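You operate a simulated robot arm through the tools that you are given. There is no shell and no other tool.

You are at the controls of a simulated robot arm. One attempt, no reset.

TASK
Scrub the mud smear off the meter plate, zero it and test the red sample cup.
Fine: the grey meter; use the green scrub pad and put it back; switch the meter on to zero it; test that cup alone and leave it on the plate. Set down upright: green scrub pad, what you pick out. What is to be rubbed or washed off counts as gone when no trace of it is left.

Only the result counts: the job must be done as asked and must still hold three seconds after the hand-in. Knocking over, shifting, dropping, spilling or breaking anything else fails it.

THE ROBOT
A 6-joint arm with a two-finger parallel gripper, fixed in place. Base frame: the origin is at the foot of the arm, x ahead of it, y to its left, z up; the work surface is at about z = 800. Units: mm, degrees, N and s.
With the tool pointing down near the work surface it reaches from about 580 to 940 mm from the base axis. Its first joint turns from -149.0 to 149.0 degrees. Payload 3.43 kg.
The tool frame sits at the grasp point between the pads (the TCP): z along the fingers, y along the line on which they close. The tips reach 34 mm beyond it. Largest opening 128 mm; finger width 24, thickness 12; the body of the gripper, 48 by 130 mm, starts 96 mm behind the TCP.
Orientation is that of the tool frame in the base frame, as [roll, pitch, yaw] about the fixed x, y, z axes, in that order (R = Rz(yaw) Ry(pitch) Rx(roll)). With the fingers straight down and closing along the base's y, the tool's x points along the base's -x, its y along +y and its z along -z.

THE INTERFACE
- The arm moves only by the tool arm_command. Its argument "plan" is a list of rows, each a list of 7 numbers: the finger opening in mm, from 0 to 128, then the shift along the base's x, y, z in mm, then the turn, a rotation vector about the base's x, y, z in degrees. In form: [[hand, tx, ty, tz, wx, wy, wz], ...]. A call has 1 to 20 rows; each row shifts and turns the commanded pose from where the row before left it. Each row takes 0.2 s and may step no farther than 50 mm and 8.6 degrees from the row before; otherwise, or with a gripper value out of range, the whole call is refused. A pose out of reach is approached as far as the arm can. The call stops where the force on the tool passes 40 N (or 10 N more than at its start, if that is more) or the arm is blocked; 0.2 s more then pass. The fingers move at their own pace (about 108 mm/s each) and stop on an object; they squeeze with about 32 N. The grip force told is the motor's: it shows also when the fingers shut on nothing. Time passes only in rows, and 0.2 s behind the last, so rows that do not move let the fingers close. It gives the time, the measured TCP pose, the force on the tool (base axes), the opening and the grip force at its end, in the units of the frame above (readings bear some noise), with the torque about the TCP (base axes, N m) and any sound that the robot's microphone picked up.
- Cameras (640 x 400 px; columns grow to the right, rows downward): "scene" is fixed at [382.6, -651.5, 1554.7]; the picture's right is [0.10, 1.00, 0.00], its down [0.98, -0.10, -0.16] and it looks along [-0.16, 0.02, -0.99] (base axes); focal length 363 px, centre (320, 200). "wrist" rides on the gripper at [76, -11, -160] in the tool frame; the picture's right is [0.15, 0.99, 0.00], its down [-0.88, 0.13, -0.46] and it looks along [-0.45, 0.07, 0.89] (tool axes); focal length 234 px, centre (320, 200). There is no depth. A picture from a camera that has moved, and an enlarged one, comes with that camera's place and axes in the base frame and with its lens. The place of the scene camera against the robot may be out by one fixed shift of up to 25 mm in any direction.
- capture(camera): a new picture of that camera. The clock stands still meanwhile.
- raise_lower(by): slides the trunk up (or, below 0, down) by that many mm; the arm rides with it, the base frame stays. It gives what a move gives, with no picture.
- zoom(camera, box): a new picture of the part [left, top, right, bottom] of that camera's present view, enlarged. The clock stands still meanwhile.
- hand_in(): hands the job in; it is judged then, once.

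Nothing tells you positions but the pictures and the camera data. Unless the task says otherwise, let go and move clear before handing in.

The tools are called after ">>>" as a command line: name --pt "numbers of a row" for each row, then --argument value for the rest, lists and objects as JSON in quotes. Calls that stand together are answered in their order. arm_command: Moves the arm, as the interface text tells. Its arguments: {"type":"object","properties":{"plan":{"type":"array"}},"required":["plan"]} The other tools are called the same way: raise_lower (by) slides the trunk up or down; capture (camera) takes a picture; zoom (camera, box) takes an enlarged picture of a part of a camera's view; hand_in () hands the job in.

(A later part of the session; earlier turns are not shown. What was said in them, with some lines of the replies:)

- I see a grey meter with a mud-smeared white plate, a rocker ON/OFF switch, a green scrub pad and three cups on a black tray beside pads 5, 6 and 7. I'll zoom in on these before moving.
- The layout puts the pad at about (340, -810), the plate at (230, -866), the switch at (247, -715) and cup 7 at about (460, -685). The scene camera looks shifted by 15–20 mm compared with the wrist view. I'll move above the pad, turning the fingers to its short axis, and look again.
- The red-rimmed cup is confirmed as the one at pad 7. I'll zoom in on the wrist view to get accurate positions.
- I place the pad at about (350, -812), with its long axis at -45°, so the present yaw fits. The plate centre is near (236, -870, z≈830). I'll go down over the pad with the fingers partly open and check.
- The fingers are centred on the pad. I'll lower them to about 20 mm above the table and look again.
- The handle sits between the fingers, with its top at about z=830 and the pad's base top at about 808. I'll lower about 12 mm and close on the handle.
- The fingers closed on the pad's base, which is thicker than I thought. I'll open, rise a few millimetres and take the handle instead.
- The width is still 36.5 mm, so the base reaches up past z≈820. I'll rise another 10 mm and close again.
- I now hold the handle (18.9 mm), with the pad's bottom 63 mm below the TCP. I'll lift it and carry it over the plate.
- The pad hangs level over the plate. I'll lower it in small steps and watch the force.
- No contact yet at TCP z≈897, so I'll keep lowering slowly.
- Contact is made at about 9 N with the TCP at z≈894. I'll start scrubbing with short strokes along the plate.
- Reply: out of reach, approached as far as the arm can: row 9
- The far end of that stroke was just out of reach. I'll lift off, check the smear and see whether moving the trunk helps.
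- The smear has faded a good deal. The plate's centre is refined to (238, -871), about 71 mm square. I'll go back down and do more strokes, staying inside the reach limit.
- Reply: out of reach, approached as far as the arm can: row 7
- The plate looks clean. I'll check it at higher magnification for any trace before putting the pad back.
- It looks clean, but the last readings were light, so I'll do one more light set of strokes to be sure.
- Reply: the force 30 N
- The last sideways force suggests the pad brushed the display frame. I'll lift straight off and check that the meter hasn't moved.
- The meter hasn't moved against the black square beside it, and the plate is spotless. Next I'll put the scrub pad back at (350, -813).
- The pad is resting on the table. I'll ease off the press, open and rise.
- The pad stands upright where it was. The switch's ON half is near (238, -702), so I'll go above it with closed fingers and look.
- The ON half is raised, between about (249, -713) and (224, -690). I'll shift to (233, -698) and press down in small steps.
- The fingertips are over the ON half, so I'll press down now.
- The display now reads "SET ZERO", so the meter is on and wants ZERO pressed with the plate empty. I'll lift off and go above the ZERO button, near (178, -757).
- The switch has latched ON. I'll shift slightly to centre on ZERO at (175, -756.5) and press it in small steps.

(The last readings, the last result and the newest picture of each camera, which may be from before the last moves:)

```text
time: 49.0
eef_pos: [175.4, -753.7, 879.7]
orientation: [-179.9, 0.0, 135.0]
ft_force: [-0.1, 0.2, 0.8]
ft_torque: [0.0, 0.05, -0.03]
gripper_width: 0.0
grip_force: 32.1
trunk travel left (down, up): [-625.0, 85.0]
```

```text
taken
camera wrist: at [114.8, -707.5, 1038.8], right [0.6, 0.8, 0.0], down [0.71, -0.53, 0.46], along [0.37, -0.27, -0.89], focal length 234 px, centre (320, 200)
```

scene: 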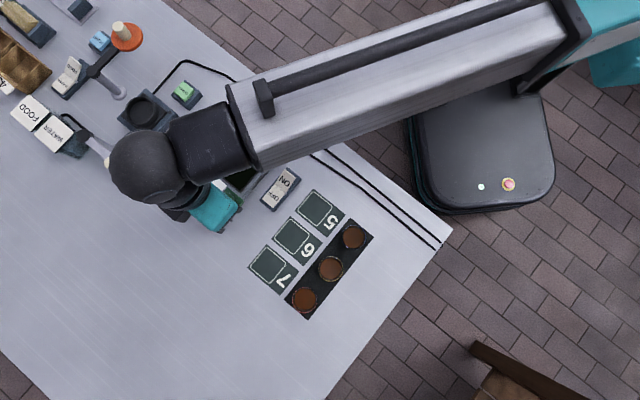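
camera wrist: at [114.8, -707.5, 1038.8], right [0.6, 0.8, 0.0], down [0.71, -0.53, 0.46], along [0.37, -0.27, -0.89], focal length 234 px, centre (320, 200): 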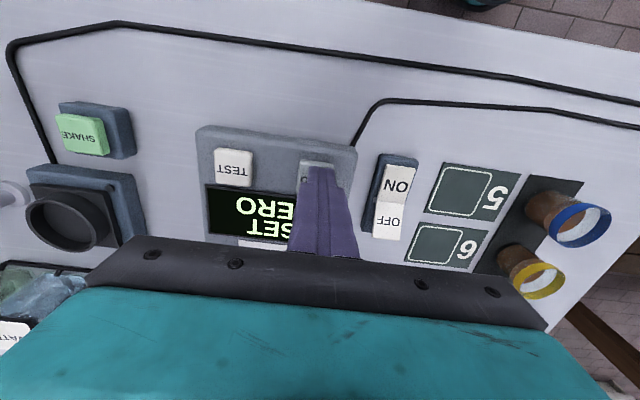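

>>> arm_command --pt "0 0 -2 -1.5 0 0 0"

>>> arm_command --pt "0 0 0 -1.5 0 0 0"

>>> arm_command --pt "0 0 0 -1.5 0 0 0"

>>> capture --camera "wrist"

```text
time: 49.4
eef_pos: [175.4, -754.5, 878.1]
orientation: [180.0, -0.1, 135.0]
ft_force: [-0.5, 0.5, 0.3]
ft_torque: [0.02, -0.01, 0.01]
gripper_width: 0.2
grip_force: 32.2
trunk travel left (down, up): [-625.0, 85.0]
```

```text
time: 49.8
eef_pos: [176.4, -755.9, 877.2]
orientation: [179.9, 0.0, 135.0]
ft_force: [0.3, -0.6, 0.0]
ft_torque: [0.0, 0.01, 0.01]
gripper_width: 0.0
grip_force: 31.8
trunk travel left (down, up): [-625.0, 85.0]
```

```text
time: 50.2
eef_pos: [175.9, -755.0, 875.7]
orientation: [-180.0, 0.0, 135.0]
ft_force: [0.4, 0.5, 1.5]
ft_torque: [0.06, -0.02, 0.01]
gripper_width: 0.0
grip_force: 32.2
trunk travel left (down, up): [-625.0, 85.0]
```

```text
taken
camera wrist: at [114.8, -708.7, 1034.7], right [0.6, 0.8, 0.0], down [0.71, -0.53, 0.46], along [0.37, -0.27, -0.89], focal length 234 px, centre (320, 200)
```

wrist: 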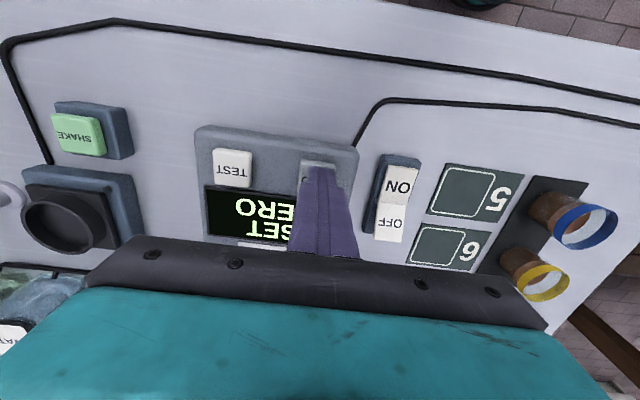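

Light contact only so far, so I'll press further.

>>> arm_command --pt "0 0 -1 -1.5 0 0 0"

>>> arm_command --pt "0 0 0 -1.5 0 0 0"

>>> capture --camera "wrist"

```text
time: 50.6
eef_pos: [174.2, -756.8, 873.7]
orientation: [-179.9, 0.0, 134.9]
ft_force: [0.7, 1.0, 1.8]
ft_torque: [-0.01, -0.02, -0.01]
gripper_width: 0.0
grip_force: 31.5
trunk travel left (down, up): [-625.0, 85.0]
```

```text
time: 51.0
eef_pos: [176.4, -756.0, 873.4]
orientation: [-180.0, 0.0, 134.8]
ft_force: [-1.1, -0.9, 2.3]
ft_torque: [0.0, 0.06, 0.0]
gripper_width: 0.0
grip_force: 31.8
trunk travel left (down, up): [-625.0, 85.0]
heard: click
```

```text
taken
camera wrist: at [114.7, -709.9, 1032.1], right [0.6, 0.8, 0.0], down [0.71, -0.53, 0.46], along [0.37, -0.27, -0.89], focal length 234 px, centre (320, 200)
```

wrist: 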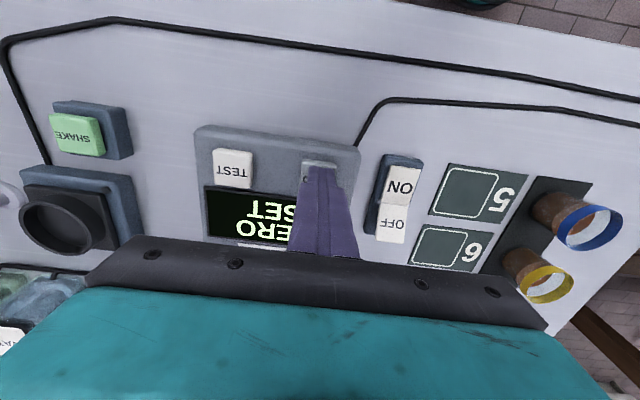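

A click was heard and the display now seems to read "ZERO SET". I'll lift off and read it.

>>> arm_command --pt "0 0 0 15 0 0 0" --pt "0 0 0 30 0 0 0" --pt "0 25 25 30 0 0 0" --pt "0 30 25 30 0 0 0" --pt "0 35 0 0 0 0 0" --pt "0 0 0 0 0 0 0"

>>> capture --camera "wrist"

>>> zoom --camera "wrist" --box '[140, 90, 340, 215]'

```text
time: 52.4
eef_pos: [265.1, -705.8, 978.3]
orientation: [-179.9, 0.0, 135.0]
ft_force: [-0.2, 1.1, -0.9]
ft_torque: [0.0, 0.0, 0.02]
gripper_width: 0.0
grip_force: 31.6
trunk travel left (down, up): [-625.0, 85.0]
```

```text
taken
camera wrist: at [204.2, -659.2, 1137.3], right [0.6, 0.8, 0.0], down [0.71, -0.53, 0.46], along [0.37, -0.27, -0.89], focal length 234 px, centre (320, 200)
```

wrist: 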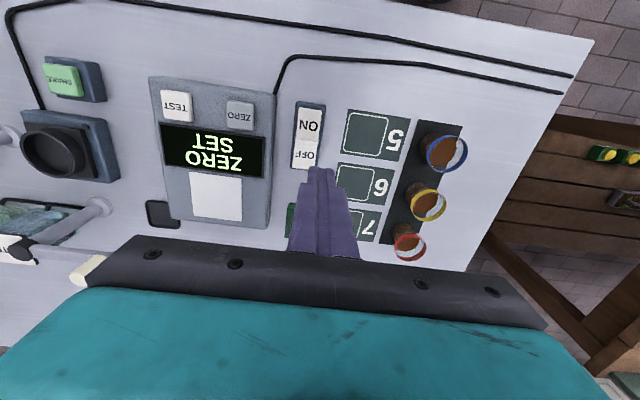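

```text
3.20 times, centred on (240, 152) of wrist
camera zoom: at [204.2, -659.2, 1137.3], right [0.6, 0.8, 0.0], down [0.71, -0.53, 0.46], along [0.37, -0.27, -0.89], focal length 749 px, centre (576, 352)
```

zoom: 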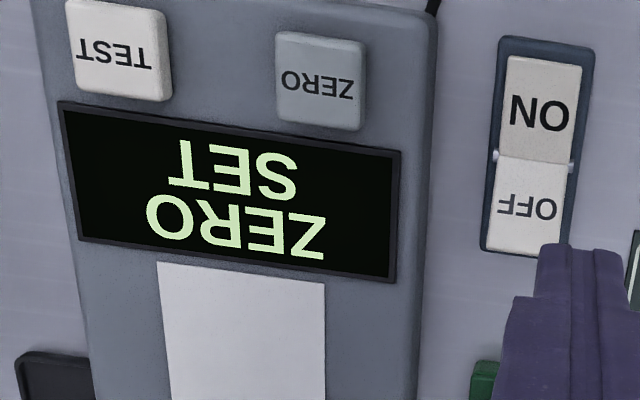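

The display reads "ZERO SET". Next I'll open the gripper and go above the red cup, near (465, -687), keeping this yaw so the fingers close across the row of cups.

>>> arm_command --pt "40 40 4 4 0 0 0" --pt "80 40 4 4 0 0 0" --pt "110 40 4 4 0 0 0" --pt "110 40 4 4 0 0 0" --pt "110 40 3 4 0 0 0" --pt "110 0 0 0 0 0 0"

>>> capture --camera "wrist"

>>> zoom --camera "wrist" --box '[240, 80, 400, 180]'

>>> zoom --camera "scene" --box '[220, 160, 396, 330]'

```text
time: 53.8
eef_pos: [468.7, -686.1, 996.9]
orientation: [-180.0, 0.1, 135.0]
ft_force: [0.7, 0.5, -0.8]
ft_torque: [0.02, 0.01, -0.01]
gripper_width: 109.9
grip_force: 0.1
trunk travel left (down, up): [-625.0, 85.0]
```

```text
taken
camera wrist: at [406.9, -638.1, 1156.0], right [0.6, 0.8, 0.0], down [0.71, -0.53, 0.46], along [0.37, -0.27, -0.89], focal length 234 px, centre (320, 200)
```

wrist: 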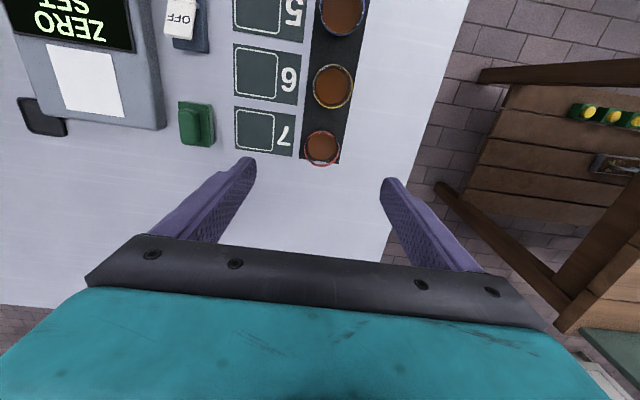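

```text
4.00 times, centred on (320, 130) of wrist
camera zoom: at [406.9, -638.1, 1156.0], right [0.6, 0.8, 0.0], down [0.71, -0.53, 0.46], along [0.37, -0.27, -0.89], focal length 937 px, centre (320, 480)
```

zoom: 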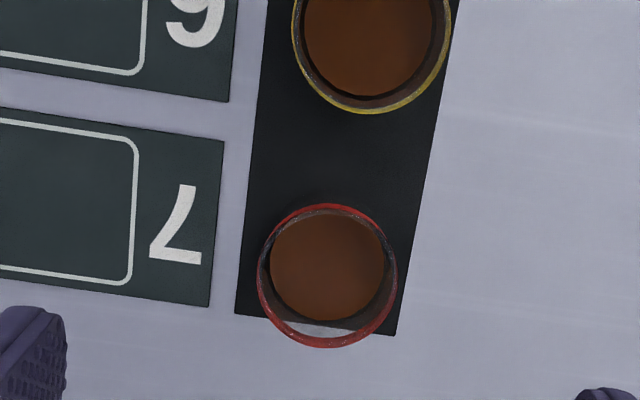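

```text
2.35 times, centred on (308, 245) of scene
camera zoom: at [382.6, -651.5, 1554.7], right [0.1, 1.0, 0.0], down [0.98, -0.1, -0.16], along [-0.16, 0.02, -0.99], focal length 855 px, centre (348, 94)
```

zoom: 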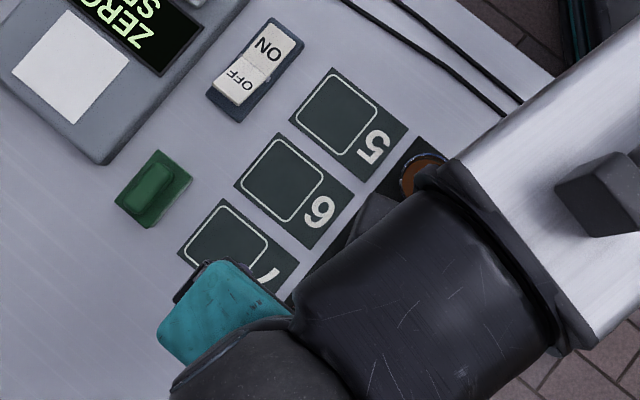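

From three views the red cup's rim centre is at about (475, -684, z≈846), roughly 47 mm across. I'll align above it, lower part way and check.

>>> arm_command --pt "90 3 1 -30 0 0 0" --pt "90 3 1 -30 0 0 0" --pt "90 0 0 -30 0 0 0" --pt "90 0 0 0 0 0 0"

>>> zoom --camera "wrist" --box '[200, 70, 440, 220]'

```text
time: 54.8
eef_pos: [474.1, -687.5, 908.1]
orientation: [180.0, 0.0, 135.0]
ft_force: [0.4, 0.1, 0.0]
ft_torque: [0.01, 0.01, 0.01]
gripper_width: 89.9
grip_force: 0.0
trunk travel left (down, up): [-625.0, 85.0]
```

```text
2.67 times, centred on (320, 145) of wrist
camera zoom: at [412.5, -641.1, 1067.4], right [0.6, 0.8, 0.0], down [0.71, -0.53, 0.46], along [0.37, -0.27, -0.89], focal length 624 px, centre (320, 347)
```

zoom: 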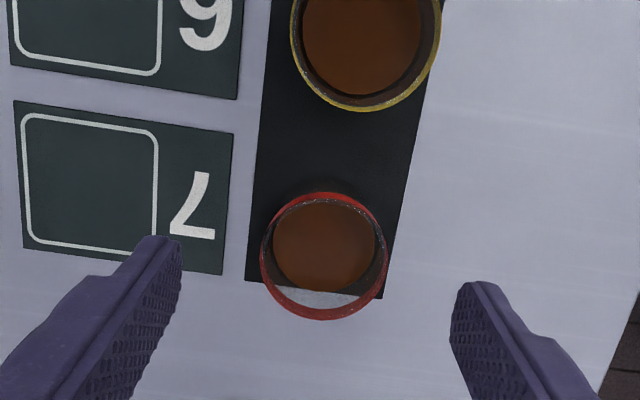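

The cup sits centred between the fingers. I'll lower to about z=847 and close gently.

>>> arm_command --pt "90 0 2.5 -20 0 0 0" --pt "85 0 0 -20 0 0 0" --pt "80 0 0 -12 0 0 0" --pt "80 0 0 -9 0 0 0" --pt "80 0 0 0 0 0 0"

>>> zoom --camera "wrist" --box '[200, 110, 440, 260]'

```text
time: 56.0
eef_pos: [473.0, -684.4, 846.5]
orientation: [179.9, 0.0, 135.0]
ft_force: [0.5, 1.0, 0.2]
ft_torque: [0.0, 0.01, 0.01]
gripper_width: 79.9
grip_force: 0.0
trunk travel left (down, up): [-625.0, 85.0]
```

```text
2.67 times, centred on (320, 185) of wrist
camera zoom: at [411.6, -637.3, 1005.2], right [0.6, 0.8, 0.0], down [0.71, -0.53, 0.46], along [0.37, -0.27, -0.89], focal length 624 px, centre (320, 240)
```

zoom: 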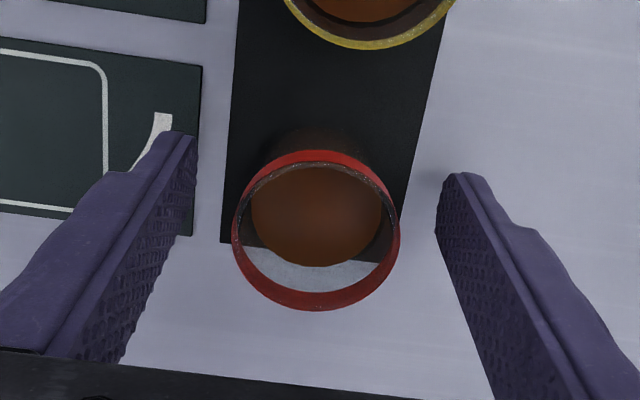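

The fingers straddle the cup evenly, so I'll close in gentle steps.

>>> arm_command --pt "70 1 -0.5 0 0 0 0" --pt "62 0 0 0 0 0 0" --pt "55 0 0 0 0 0 0" --pt "50 0 0 0 0 0 0" --pt "46 0 0 0 0 0 0" --pt "42 0 0 0 0 0 0" --pt "36 0 0 0 0 0 0" --pt "30 0 0 0 0 0 0" --pt "30 0 0 0 0 0 0"

>>> zoom --camera "wrist" --box '[200, 110, 440, 260]'

```text
time: 58.0
eef_pos: [472.7, -684.4, 846.1]
orientation: [180.0, 0.0, 135.0]
ft_force: [-1.5, -2.0, 4.1]
ft_torque: [-0.06, -0.02, -0.01]
gripper_width: 44.6
grip_force: 32.0
trunk travel left (down, up): [-625.0, 85.0]
```

```text
2.67 times, centred on (320, 185) of wrist
camera zoom: at [412.6, -638.1, 1005.9], right [0.6, 0.8, 0.0], down [0.71, -0.53, 0.46], along [0.37, -0.27, -0.89], focal length 624 px, centre (320, 240)
```

zoom: 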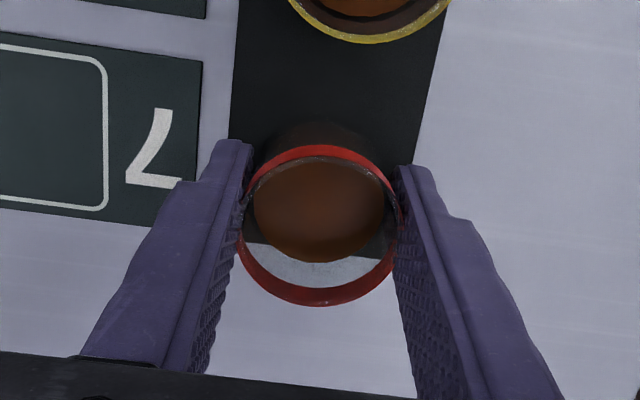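

The cup is held at 44.6 mm. I'll lift it smoothly and keep it level.

>>> arm_command --pt "30 0 0 2 0 0 0" --pt "30 0 0 4 0 0 0" --pt "30 0 0 7 0 0 0" --pt "30 0 0 10 0 0 0" --pt "30 0 0 12 0 0 0" --pt "30 0 0 12 0 0 0" --pt "30 0 0 12 0 0 0" --pt "30 0 0 8 0 0 0" --pt "30 0 0 5 0 0 0" --pt "30 0 0 2 0 0 0" --pt "30 0 0 0 0 0 0"

>>> capture --camera "wrist"

```text
time: 60.4
eef_pos: [474.0, -684.1, 921.6]
orientation: [179.9, 0.0, 135.0]
ft_force: [-0.2, 0.7, -0.9]
ft_torque: [-0.04, -0.05, 0.01]
gripper_width: 44.6
grip_force: 31.8
trunk travel left (down, up): [-625.0, 85.0]
```

```text
taken
camera wrist: at [412.5, -637.7, 1080.9], right [0.6, 0.8, 0.0], down [0.71, -0.53, 0.46], along [0.37, -0.27, -0.89], focal length 234 px, centre (320, 200)
```

wrist: 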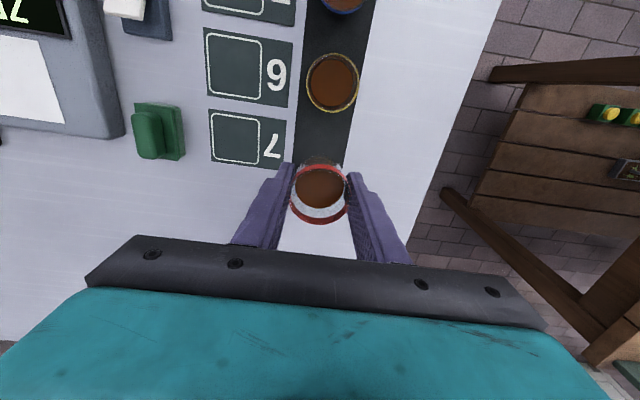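

The cup hangs level. I'll carry it to the plate on a smooth ramped path.

>>> arm_command --pt "30 -3.5 -2.75 0 0 0 0" --pt "30 -7 -5.5 0 0 0 0" --pt "30 -10.4 -8.25 0 0 0 0" --pt "30 -13.88 -11 0 0 0 0" --pt "30 -13.88 -11 0 0 0 0" --pt "30 -13.88 -11 0 0 0 0" --pt "30 -13.88 -11 0 0 0 0" --pt "30 -13.88 -11 0 0 0 0" --pt "30 -13.88 -11 0 0 0 0" --pt "30 -13.88 -11 0 0 0 0" --pt "30 -13.88 -11 0 0 0 0" --pt "30 -13.88 -11 0 0 0 0" --pt "30 -13.88 -11 0 0 0 0" --pt "30 -13.88 -11 0 0 0 0" --pt "30 -13.88 -11 0 0 0 0" --pt "30 -13.88 -11 0 0 0 0" --pt "30 -13.88 -11 0 0 0 0" --pt "30 -10.4 -8.25 0 0 0 0" --pt "30 -7 -5.5 0 0 0 0" --pt "30 -3.5 -2.75 0 0 0 0"

>>> capture --camera "wrist"

>>> zoom --camera "wrist" --box '[200, 110, 440, 260]'

```text
time: 64.6
eef_pos: [235.7, -871.3, 920.9]
orientation: [180.0, 0.0, 134.9]
ft_force: [0.8, 0.4, -0.4]
ft_torque: [0.01, -0.02, -0.02]
gripper_width: 44.3
grip_force: 31.8
trunk travel left (down, up): [-625.0, 85.0]
```

```text
taken
camera wrist: at [174.5, -825.6, 1081.3], right [0.6, 0.8, 0.0], down [0.72, -0.53, 0.46], along [0.37, -0.27, -0.89], focal length 234 px, centre (320, 200)
```

wrist: 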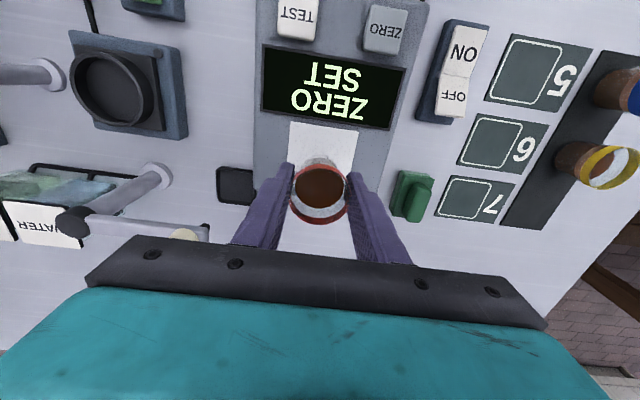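

```text
2.67 times, centred on (320, 185) of wrist
camera zoom: at [174.5, -825.6, 1081.3], right [0.6, 0.8, 0.0], down [0.72, -0.53, 0.46], along [0.37, -0.27, -0.89], focal length 624 px, centre (320, 240)
```

zoom: 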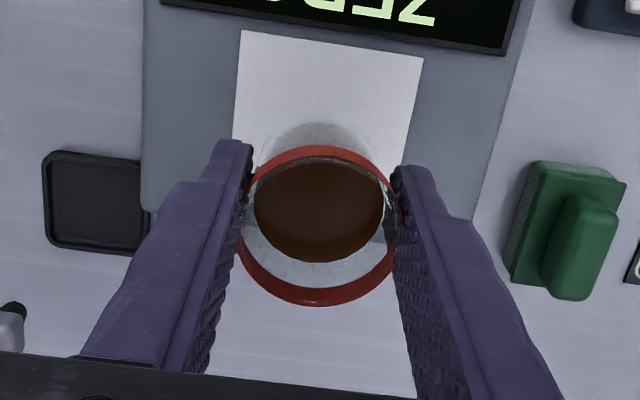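

The cup is over the plate. I'll lower it smoothly to just above contact, expected at about z=877.

>>> arm_command --pt "30 1 0 -3 0 0 0" --pt "30 0.5 0 -6 0 0 0" --pt "30 0 0 -8 0 0 0" --pt "30 0 0 -8 0 0 0" --pt "30 0 0 -6 0 0 0" --pt "30 0 0 -4 0 0 0" --pt "30 0 0 -2 0 0 0" --pt "30 0 0 0 0 0 0"

>>> arm_command --pt "30 0 0 -1.5 0 0 0" --pt "30 0 0 -1 0 0 0"

>>> arm_command --pt "30 0 0 -1 0 0 0"

```text
time: 66.4
eef_pos: [237.9, -871.2, 883.0]
orientation: [-180.0, 0.0, 135.0]
ft_force: [-0.2, -0.1, -0.3]
ft_torque: [0.0, -0.02, 0.0]
gripper_width: 44.3
grip_force: 31.9
trunk travel left (down, up): [-625.0, 85.0]
```

```text
time: 67.0
eef_pos: [237.3, -871.4, 879.2]
orientation: [-180.0, 0.1, 134.9]
ft_force: [0.4, -0.2, 0.2]
ft_torque: [-0.01, 0.02, -0.03]
gripper_width: 44.6
grip_force: 31.6
trunk travel left (down, up): [-625.0, 85.0]
```

```text
time: 67.4
eef_pos: [237.8, -870.3, 880.0]
orientation: [180.0, 0.1, 134.9]
ft_force: [0.3, -0.3, -0.6]
ft_torque: [-0.01, -0.01, 0.02]
gripper_width: 44.5
grip_force: 31.4
trunk travel left (down, up): [-625.0, 85.0]
```

>>> arm_command --pt "30 0 0 -1 0 0 0"

>>> arm_command --pt "30 0 0 -1 0 0 0"

>>> arm_command --pt "30 0 0 -0.8 0 0 0"

```text
time: 67.8
eef_pos: [237.5, -871.2, 878.9]
orientation: [-179.9, 0.0, 135.1]
ft_force: [-0.3, -0.3, -0.2]
ft_torque: [-0.01, -0.01, 0.02]
gripper_width: 44.4
grip_force: 31.5
trunk travel left (down, up): [-625.0, 85.0]
```

```text
time: 68.2
eef_pos: [237.5, -871.1, 877.4]
orientation: [179.9, 0.1, 135.0]
ft_force: [0.4, 0.5, 0.3]
ft_torque: [0.03, 0.05, -0.03]
gripper_width: 44.7
grip_force: 32.4
trunk travel left (down, up): [-625.0, 85.0]
```

```text
time: 68.6
eef_pos: [236.5, -870.9, 877.0]
orientation: [-180.0, 0.0, 134.9]
ft_force: [-0.7, -0.1, -0.3]
ft_torque: [0.02, 0.01, -0.02]
gripper_width: 44.5
grip_force: 31.9
trunk travel left (down, up): [-625.0, 85.0]
```

>>> arm_command --pt "30 0 0 -1 0 0 0"

>>> arm_command --pt "30 0 0 -1 0 0 0"

>>> zoom --camera "wrist" --box '[200, 110, 440, 260]'

```text
time: 69.0
eef_pos: [237.1, -870.4, 876.9]
orientation: [-179.9, 0.0, 134.9]
ft_force: [0.5, 0.2, -1.3]
ft_torque: [0.0, -0.01, 0.0]
gripper_width: 44.5
grip_force: 32.0
trunk travel left (down, up): [-625.0, 85.0]
```

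```text
time: 69.4
eef_pos: [238.4, -870.7, 875.7]
orientation: [179.9, 0.1, 135.1]
ft_force: [-0.2, 0.7, 1.3]
ft_torque: [0.02, 0.02, 0.0]
gripper_width: 44.4
grip_force: 32.8
trunk travel left (down, up): [-625.0, 85.0]
```

```text
2.67 times, centred on (320, 185) of wrist
camera zoom: at [176.7, -823.4, 1035.2], right [0.6, 0.8, 0.0], down [0.71, -0.53, 0.46], along [0.37, -0.27, -0.89], focal length 624 px, centre (320, 240)
```

zoom: 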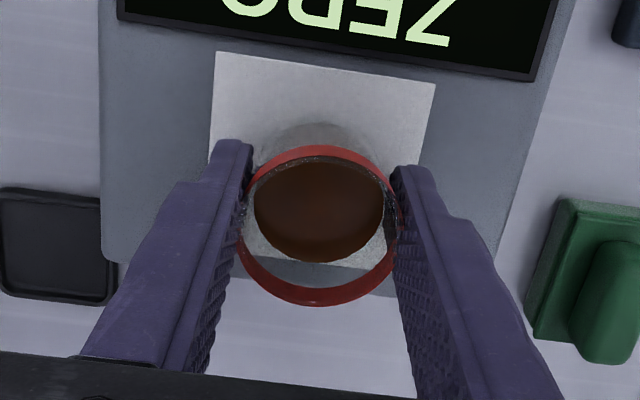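

>>> arm_command --pt "30 0 0 -0.8 0 0 0"

>>> arm_command --pt "30 0 0 -0.6 0 0 0"

```text
time: 69.8
eef_pos: [238.4, -870.7, 875.5]
orientation: [180.0, 0.1, 135.0]
ft_force: [0.0, -0.2, 5.0]
ft_torque: [0.1, -0.05, -0.02]
gripper_width: 44.4
grip_force: 32.0
trunk travel left (down, up): [-625.0, 85.0]
```

```text
time: 70.2
eef_pos: [238.7, -870.5, 875.7]
orientation: [-179.9, 0.2, 135.0]
ft_force: [1.7, -2.5, 9.5]
ft_torque: [0.02, -0.13, -0.04]
gripper_width: 44.6
grip_force: 32.1
trunk travel left (down, up): [-625.0, 85.0]
```

The cup is on the plate. I'll ease off the press, open slowly and rise straight up.

>>> arm_command --pt "30 0 0 1 0 0 0" --pt "30 0 0 0.6 0 0 0" --pt "42 0 0 0 0 0 0" --pt "44 0 0 0 0 0 0" --pt "46 0 0 0 0 0 0" --pt "50 0 0 0 0 0 0" --pt "56 0 0 0 0 0 0" --pt "64 0 0 0 0 0 0" --pt "70 0 0 5 0 0 0" --pt "70 0 0 15 0 0 0" --pt "70 0 0 30 0 0 0" --pt "70 0 0 30 0 0 0" --pt "70 0 0 0 0 0 0"

>>> capture --camera "wrist"

```text
time: 73.0
eef_pos: [237.1, -871.8, 956.2]
orientation: [-179.9, 0.0, 135.1]
ft_force: [0.2, -0.5, 0.6]
ft_torque: [0.01, -0.01, 0.01]
gripper_width: 69.9
grip_force: 0.0
trunk travel left (down, up): [-625.0, 85.0]
```

```text
taken
camera wrist: at [176.7, -825.3, 1115.7], right [0.6, 0.8, 0.0], down [0.71, -0.53, 0.46], along [0.37, -0.27, -0.89], focal length 234 px, centre (320, 200)
```

wrist: 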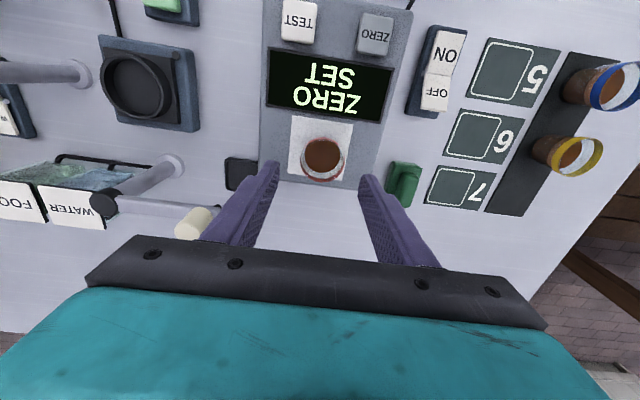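

The red cup stands centred on the plate and the display still shows "ZERO SET". Next I'll close the fingers and go above TEST, near (125, -809).

>>> arm_command --pt "70 -28 16 5 0 0 0" --pt "40 -28 16 0 0 0 0" --pt "0 -28 16 0 0 0 0" --pt "0 -28.5 15 0 0 0 0" --pt "0 0 0 -20 0 0 0" --pt "0 0 0 -20 0 0 0" --pt "0 0 0 0 0 0 0"

>>> capture --camera "wrist"

>>> zoom --camera "wrist" --box '[220, 90, 420, 215]'

```text
time: 74.6
eef_pos: [122.9, -809.1, 921.7]
orientation: [-180.0, 0.0, 135.0]
ft_force: [0.1, -1.0, 1.0]
ft_torque: [0.01, -0.01, 0.01]
gripper_width: 0.1
grip_force: 31.9
trunk travel left (down, up): [-625.0, 85.0]
```

```text
taken
camera wrist: at [62.2, -761.2, 1081.1], right [0.6, 0.8, 0.0], down [0.71, -0.53, 0.46], along [0.37, -0.27, -0.89], focal length 234 px, centre (320, 200)
```

wrist: 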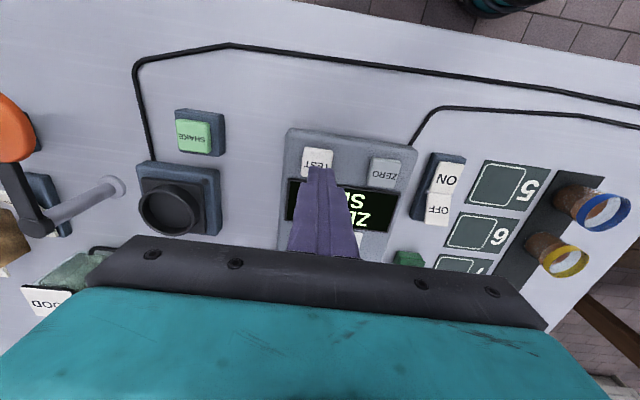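

```text
3.20 times, centred on (320, 152) of wrist
camera zoom: at [62.2, -761.2, 1081.1], right [0.6, 0.8, 0.0], down [0.71, -0.53, 0.46], along [0.37, -0.27, -0.89], focal length 749 px, centre (320, 352)
```

zoom: 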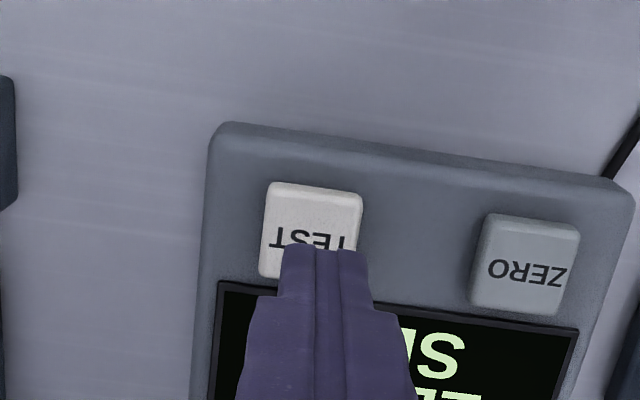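

The fingertips are centred on TEST at (123, -809). I'll lower and press until it clicks.

>>> arm_command --pt "0 0 0 -20 0 0 0" --pt "0 0 0 -15 0 0 0" --pt "0 0 0 -6 0 0 0" --pt "0 0 0 -3 0 0 0" --pt "0 0 0 0 0 0 0"

>>> arm_command --pt "0 0 0 -1.5 0 0 0"

>>> arm_command --pt "0 0 0 -1.5 0 0 0"

```text
time: 75.8
eef_pos: [125.8, -809.2, 876.9]
orientation: [179.9, 0.0, 134.9]
ft_force: [0.0, -0.1, 0.4]
ft_torque: [0.01, 0.01, -0.01]
gripper_width: 0.0
grip_force: 32.6
trunk travel left (down, up): [-625.0, 85.0]
```

```text
time: 76.2
eef_pos: [126.0, -808.9, 875.8]
orientation: [180.0, 0.0, 135.0]
ft_force: [0.0, 0.0, 0.9]
ft_torque: [0.02, -0.02, -0.03]
gripper_width: 0.2
grip_force: 32.3
trunk travel left (down, up): [-625.0, 85.0]
```

```text
time: 76.6
eef_pos: [126.1, -809.0, 874.0]
orientation: [-180.0, 0.0, 135.0]
ft_force: [-0.6, 0.8, 1.1]
ft_torque: [-0.01, -0.03, 0.0]
gripper_width: 0.0
grip_force: 31.8
trunk travel left (down, up): [-625.0, 85.0]
```

>>> arm_command --pt "0 -1 0 -1.3 0 0 0"

>>> capture --camera "wrist"

```text
time: 77.0
eef_pos: [125.6, -809.0, 871.6]
orientation: [-179.9, -0.1, 135.0]
ft_force: [1.3, -0.1, 2.5]
ft_torque: [0.04, -0.07, -0.01]
gripper_width: 0.0
grip_force: 31.3
trunk travel left (down, up): [-625.0, 85.0]
heard: click
```

```text
taken
camera wrist: at [63.7, -761.6, 1031.3], right [0.6, 0.8, 0.0], down [0.71, -0.53, 0.46], along [0.37, -0.27, -0.89], focal length 234 px, centre (320, 200)
```

wrist: 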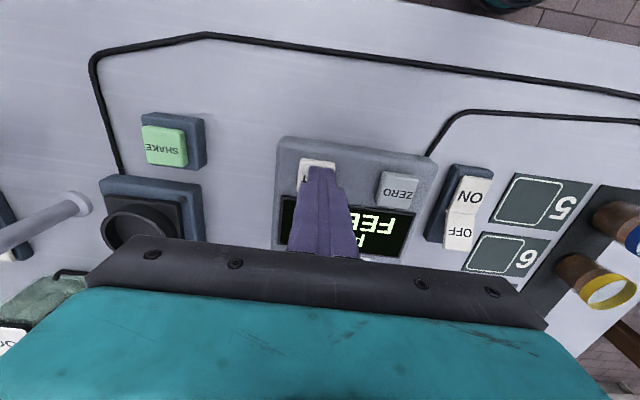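

A click was heard and the display changed. I'll lift off, move clear and read it.

>>> arm_command --pt "0 0 0 15 0 0 0" --pt "0 0 0 30 0 0 0" --pt "0 0 0 40 0 0 0" --pt "0 20 35 20 0 0 0" --pt "0 20 40 10 0 0 0" --pt "0 20 40 0 0 0 0" --pt "0 0 0 0 0 0 0"

>>> capture --camera "wrist"

>>> zoom --camera "wrist" --box '[120, 120, 320, 245]'

>>> capture --camera "scene"

```text
time: 78.6
eef_pos: [186.5, -694.7, 989.5]
orientation: [-180.0, 0.0, 135.0]
ft_force: [0.0, -0.5, 0.3]
ft_torque: [-0.02, -0.04, 0.03]
gripper_width: 0.0
grip_force: 31.9
trunk travel left (down, up): [-625.0, 85.0]
```

```text
taken
camera wrist: at [125.2, -647.6, 1148.0], right [0.6, 0.8, 0.0], down [0.71, -0.53, 0.46], along [0.37, -0.27, -0.89], focal length 234 px, centre (320, 200)
```

wrist: 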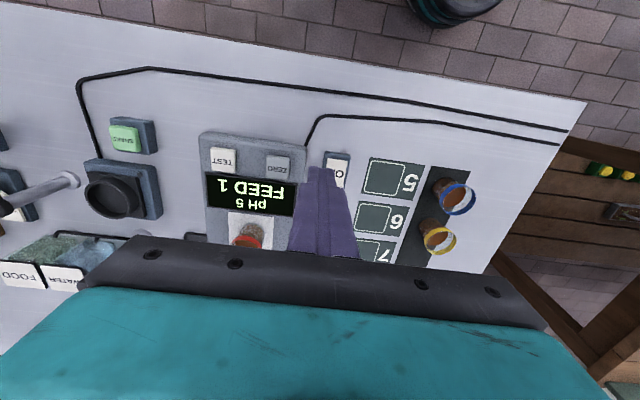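

```text
3.20 times, centred on (220, 182) of wrist
camera zoom: at [125.2, -647.6, 1148.0], right [0.6, 0.8, 0.0], down [0.71, -0.53, 0.46], along [0.37, -0.27, -0.89], focal length 749 px, centre (640, 256)
```

zoom: 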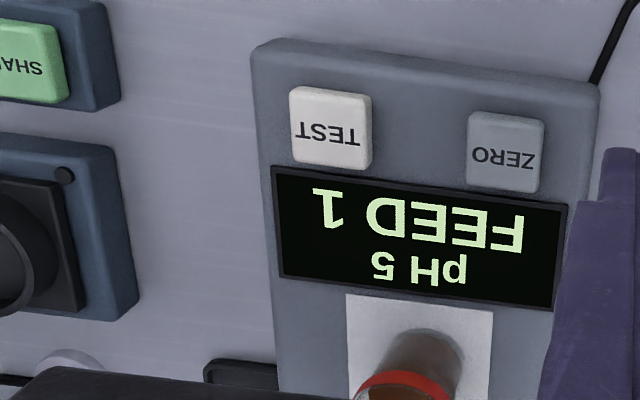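

```text
taken
```

scene: 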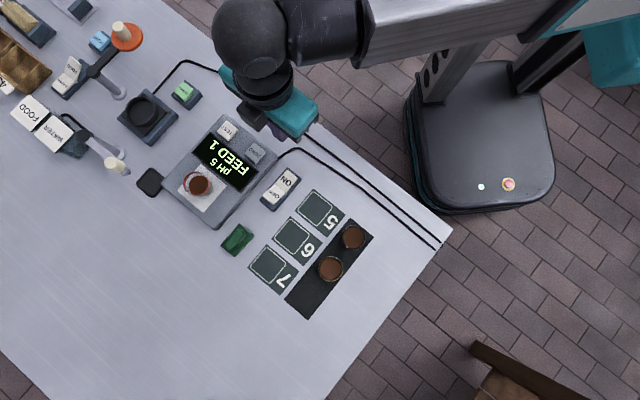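

The meter reads "pH 5 / FEED 1", so the test is done, and feeding wasn't asked for. I'll check that everything stands as it should before handing in.

>>> zoom --camera "scene" --box '[220, 160, 396, 330]'

>>> zoom --camera "scene" --box '[140, 100, 300, 200]'

```text
2.35 times, centred on (308, 245) of scene
camera zoom: at [382.6, -651.5, 1554.7], right [0.1, 1.0, 0.0], down [0.98, -0.1, -0.16], along [-0.16, 0.02, -0.99], focal length 855 px, centre (348, 94)
```

zoom: 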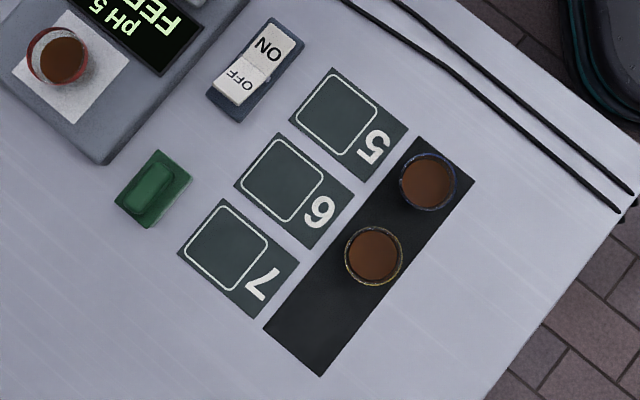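

```text
4.00 times, centred on (220, 150) of scene
camera zoom: at [382.6, -651.5, 1554.7], right [0.1, 1.0, 0.0], down [0.98, -0.1, -0.16], along [-0.16, 0.02, -0.99], focal length 1453 px, centre (720, 400)
```

zoom: 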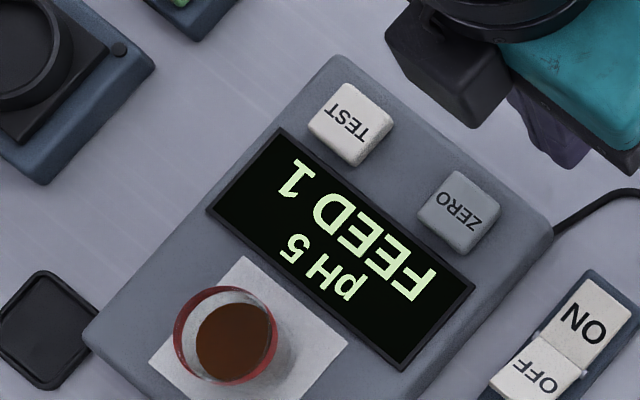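

The plate is clean, the meter is on and zeroed, and only the red cup has been tested; it stands upright on the plate. The pad is back in place, nothing else has moved and the arm is clear, so I'm handing in.

>>> hand_in

```text
The job is handed in.
```

I scrubbed the meter plate clean, zeroed the meter and tested the red sample cup, then handed the job in. No verdict came back with the hand-in.

- **Scrubbing:** no trace of mud was visible in the close-up pictures. During the last strokes the pad brushed the display frame, but the meter did not move. The green scrub pad is back upright where it started, to within a millimetre or two.
- **Zeroing:** switching the meter on only brought up "SET ZERO". I then pressed the ZERO button with the plate empty, and it read "ZERO SET".
- **Test:** I tested only the red cup. The meter read "pH 5 / FEED 1", and I did no feeding because the task didn't ask for it.
- **At hand-in:** the red cup stands upright on the plate and the meter is still on. The other two cups had not moved, and the arm was clear.
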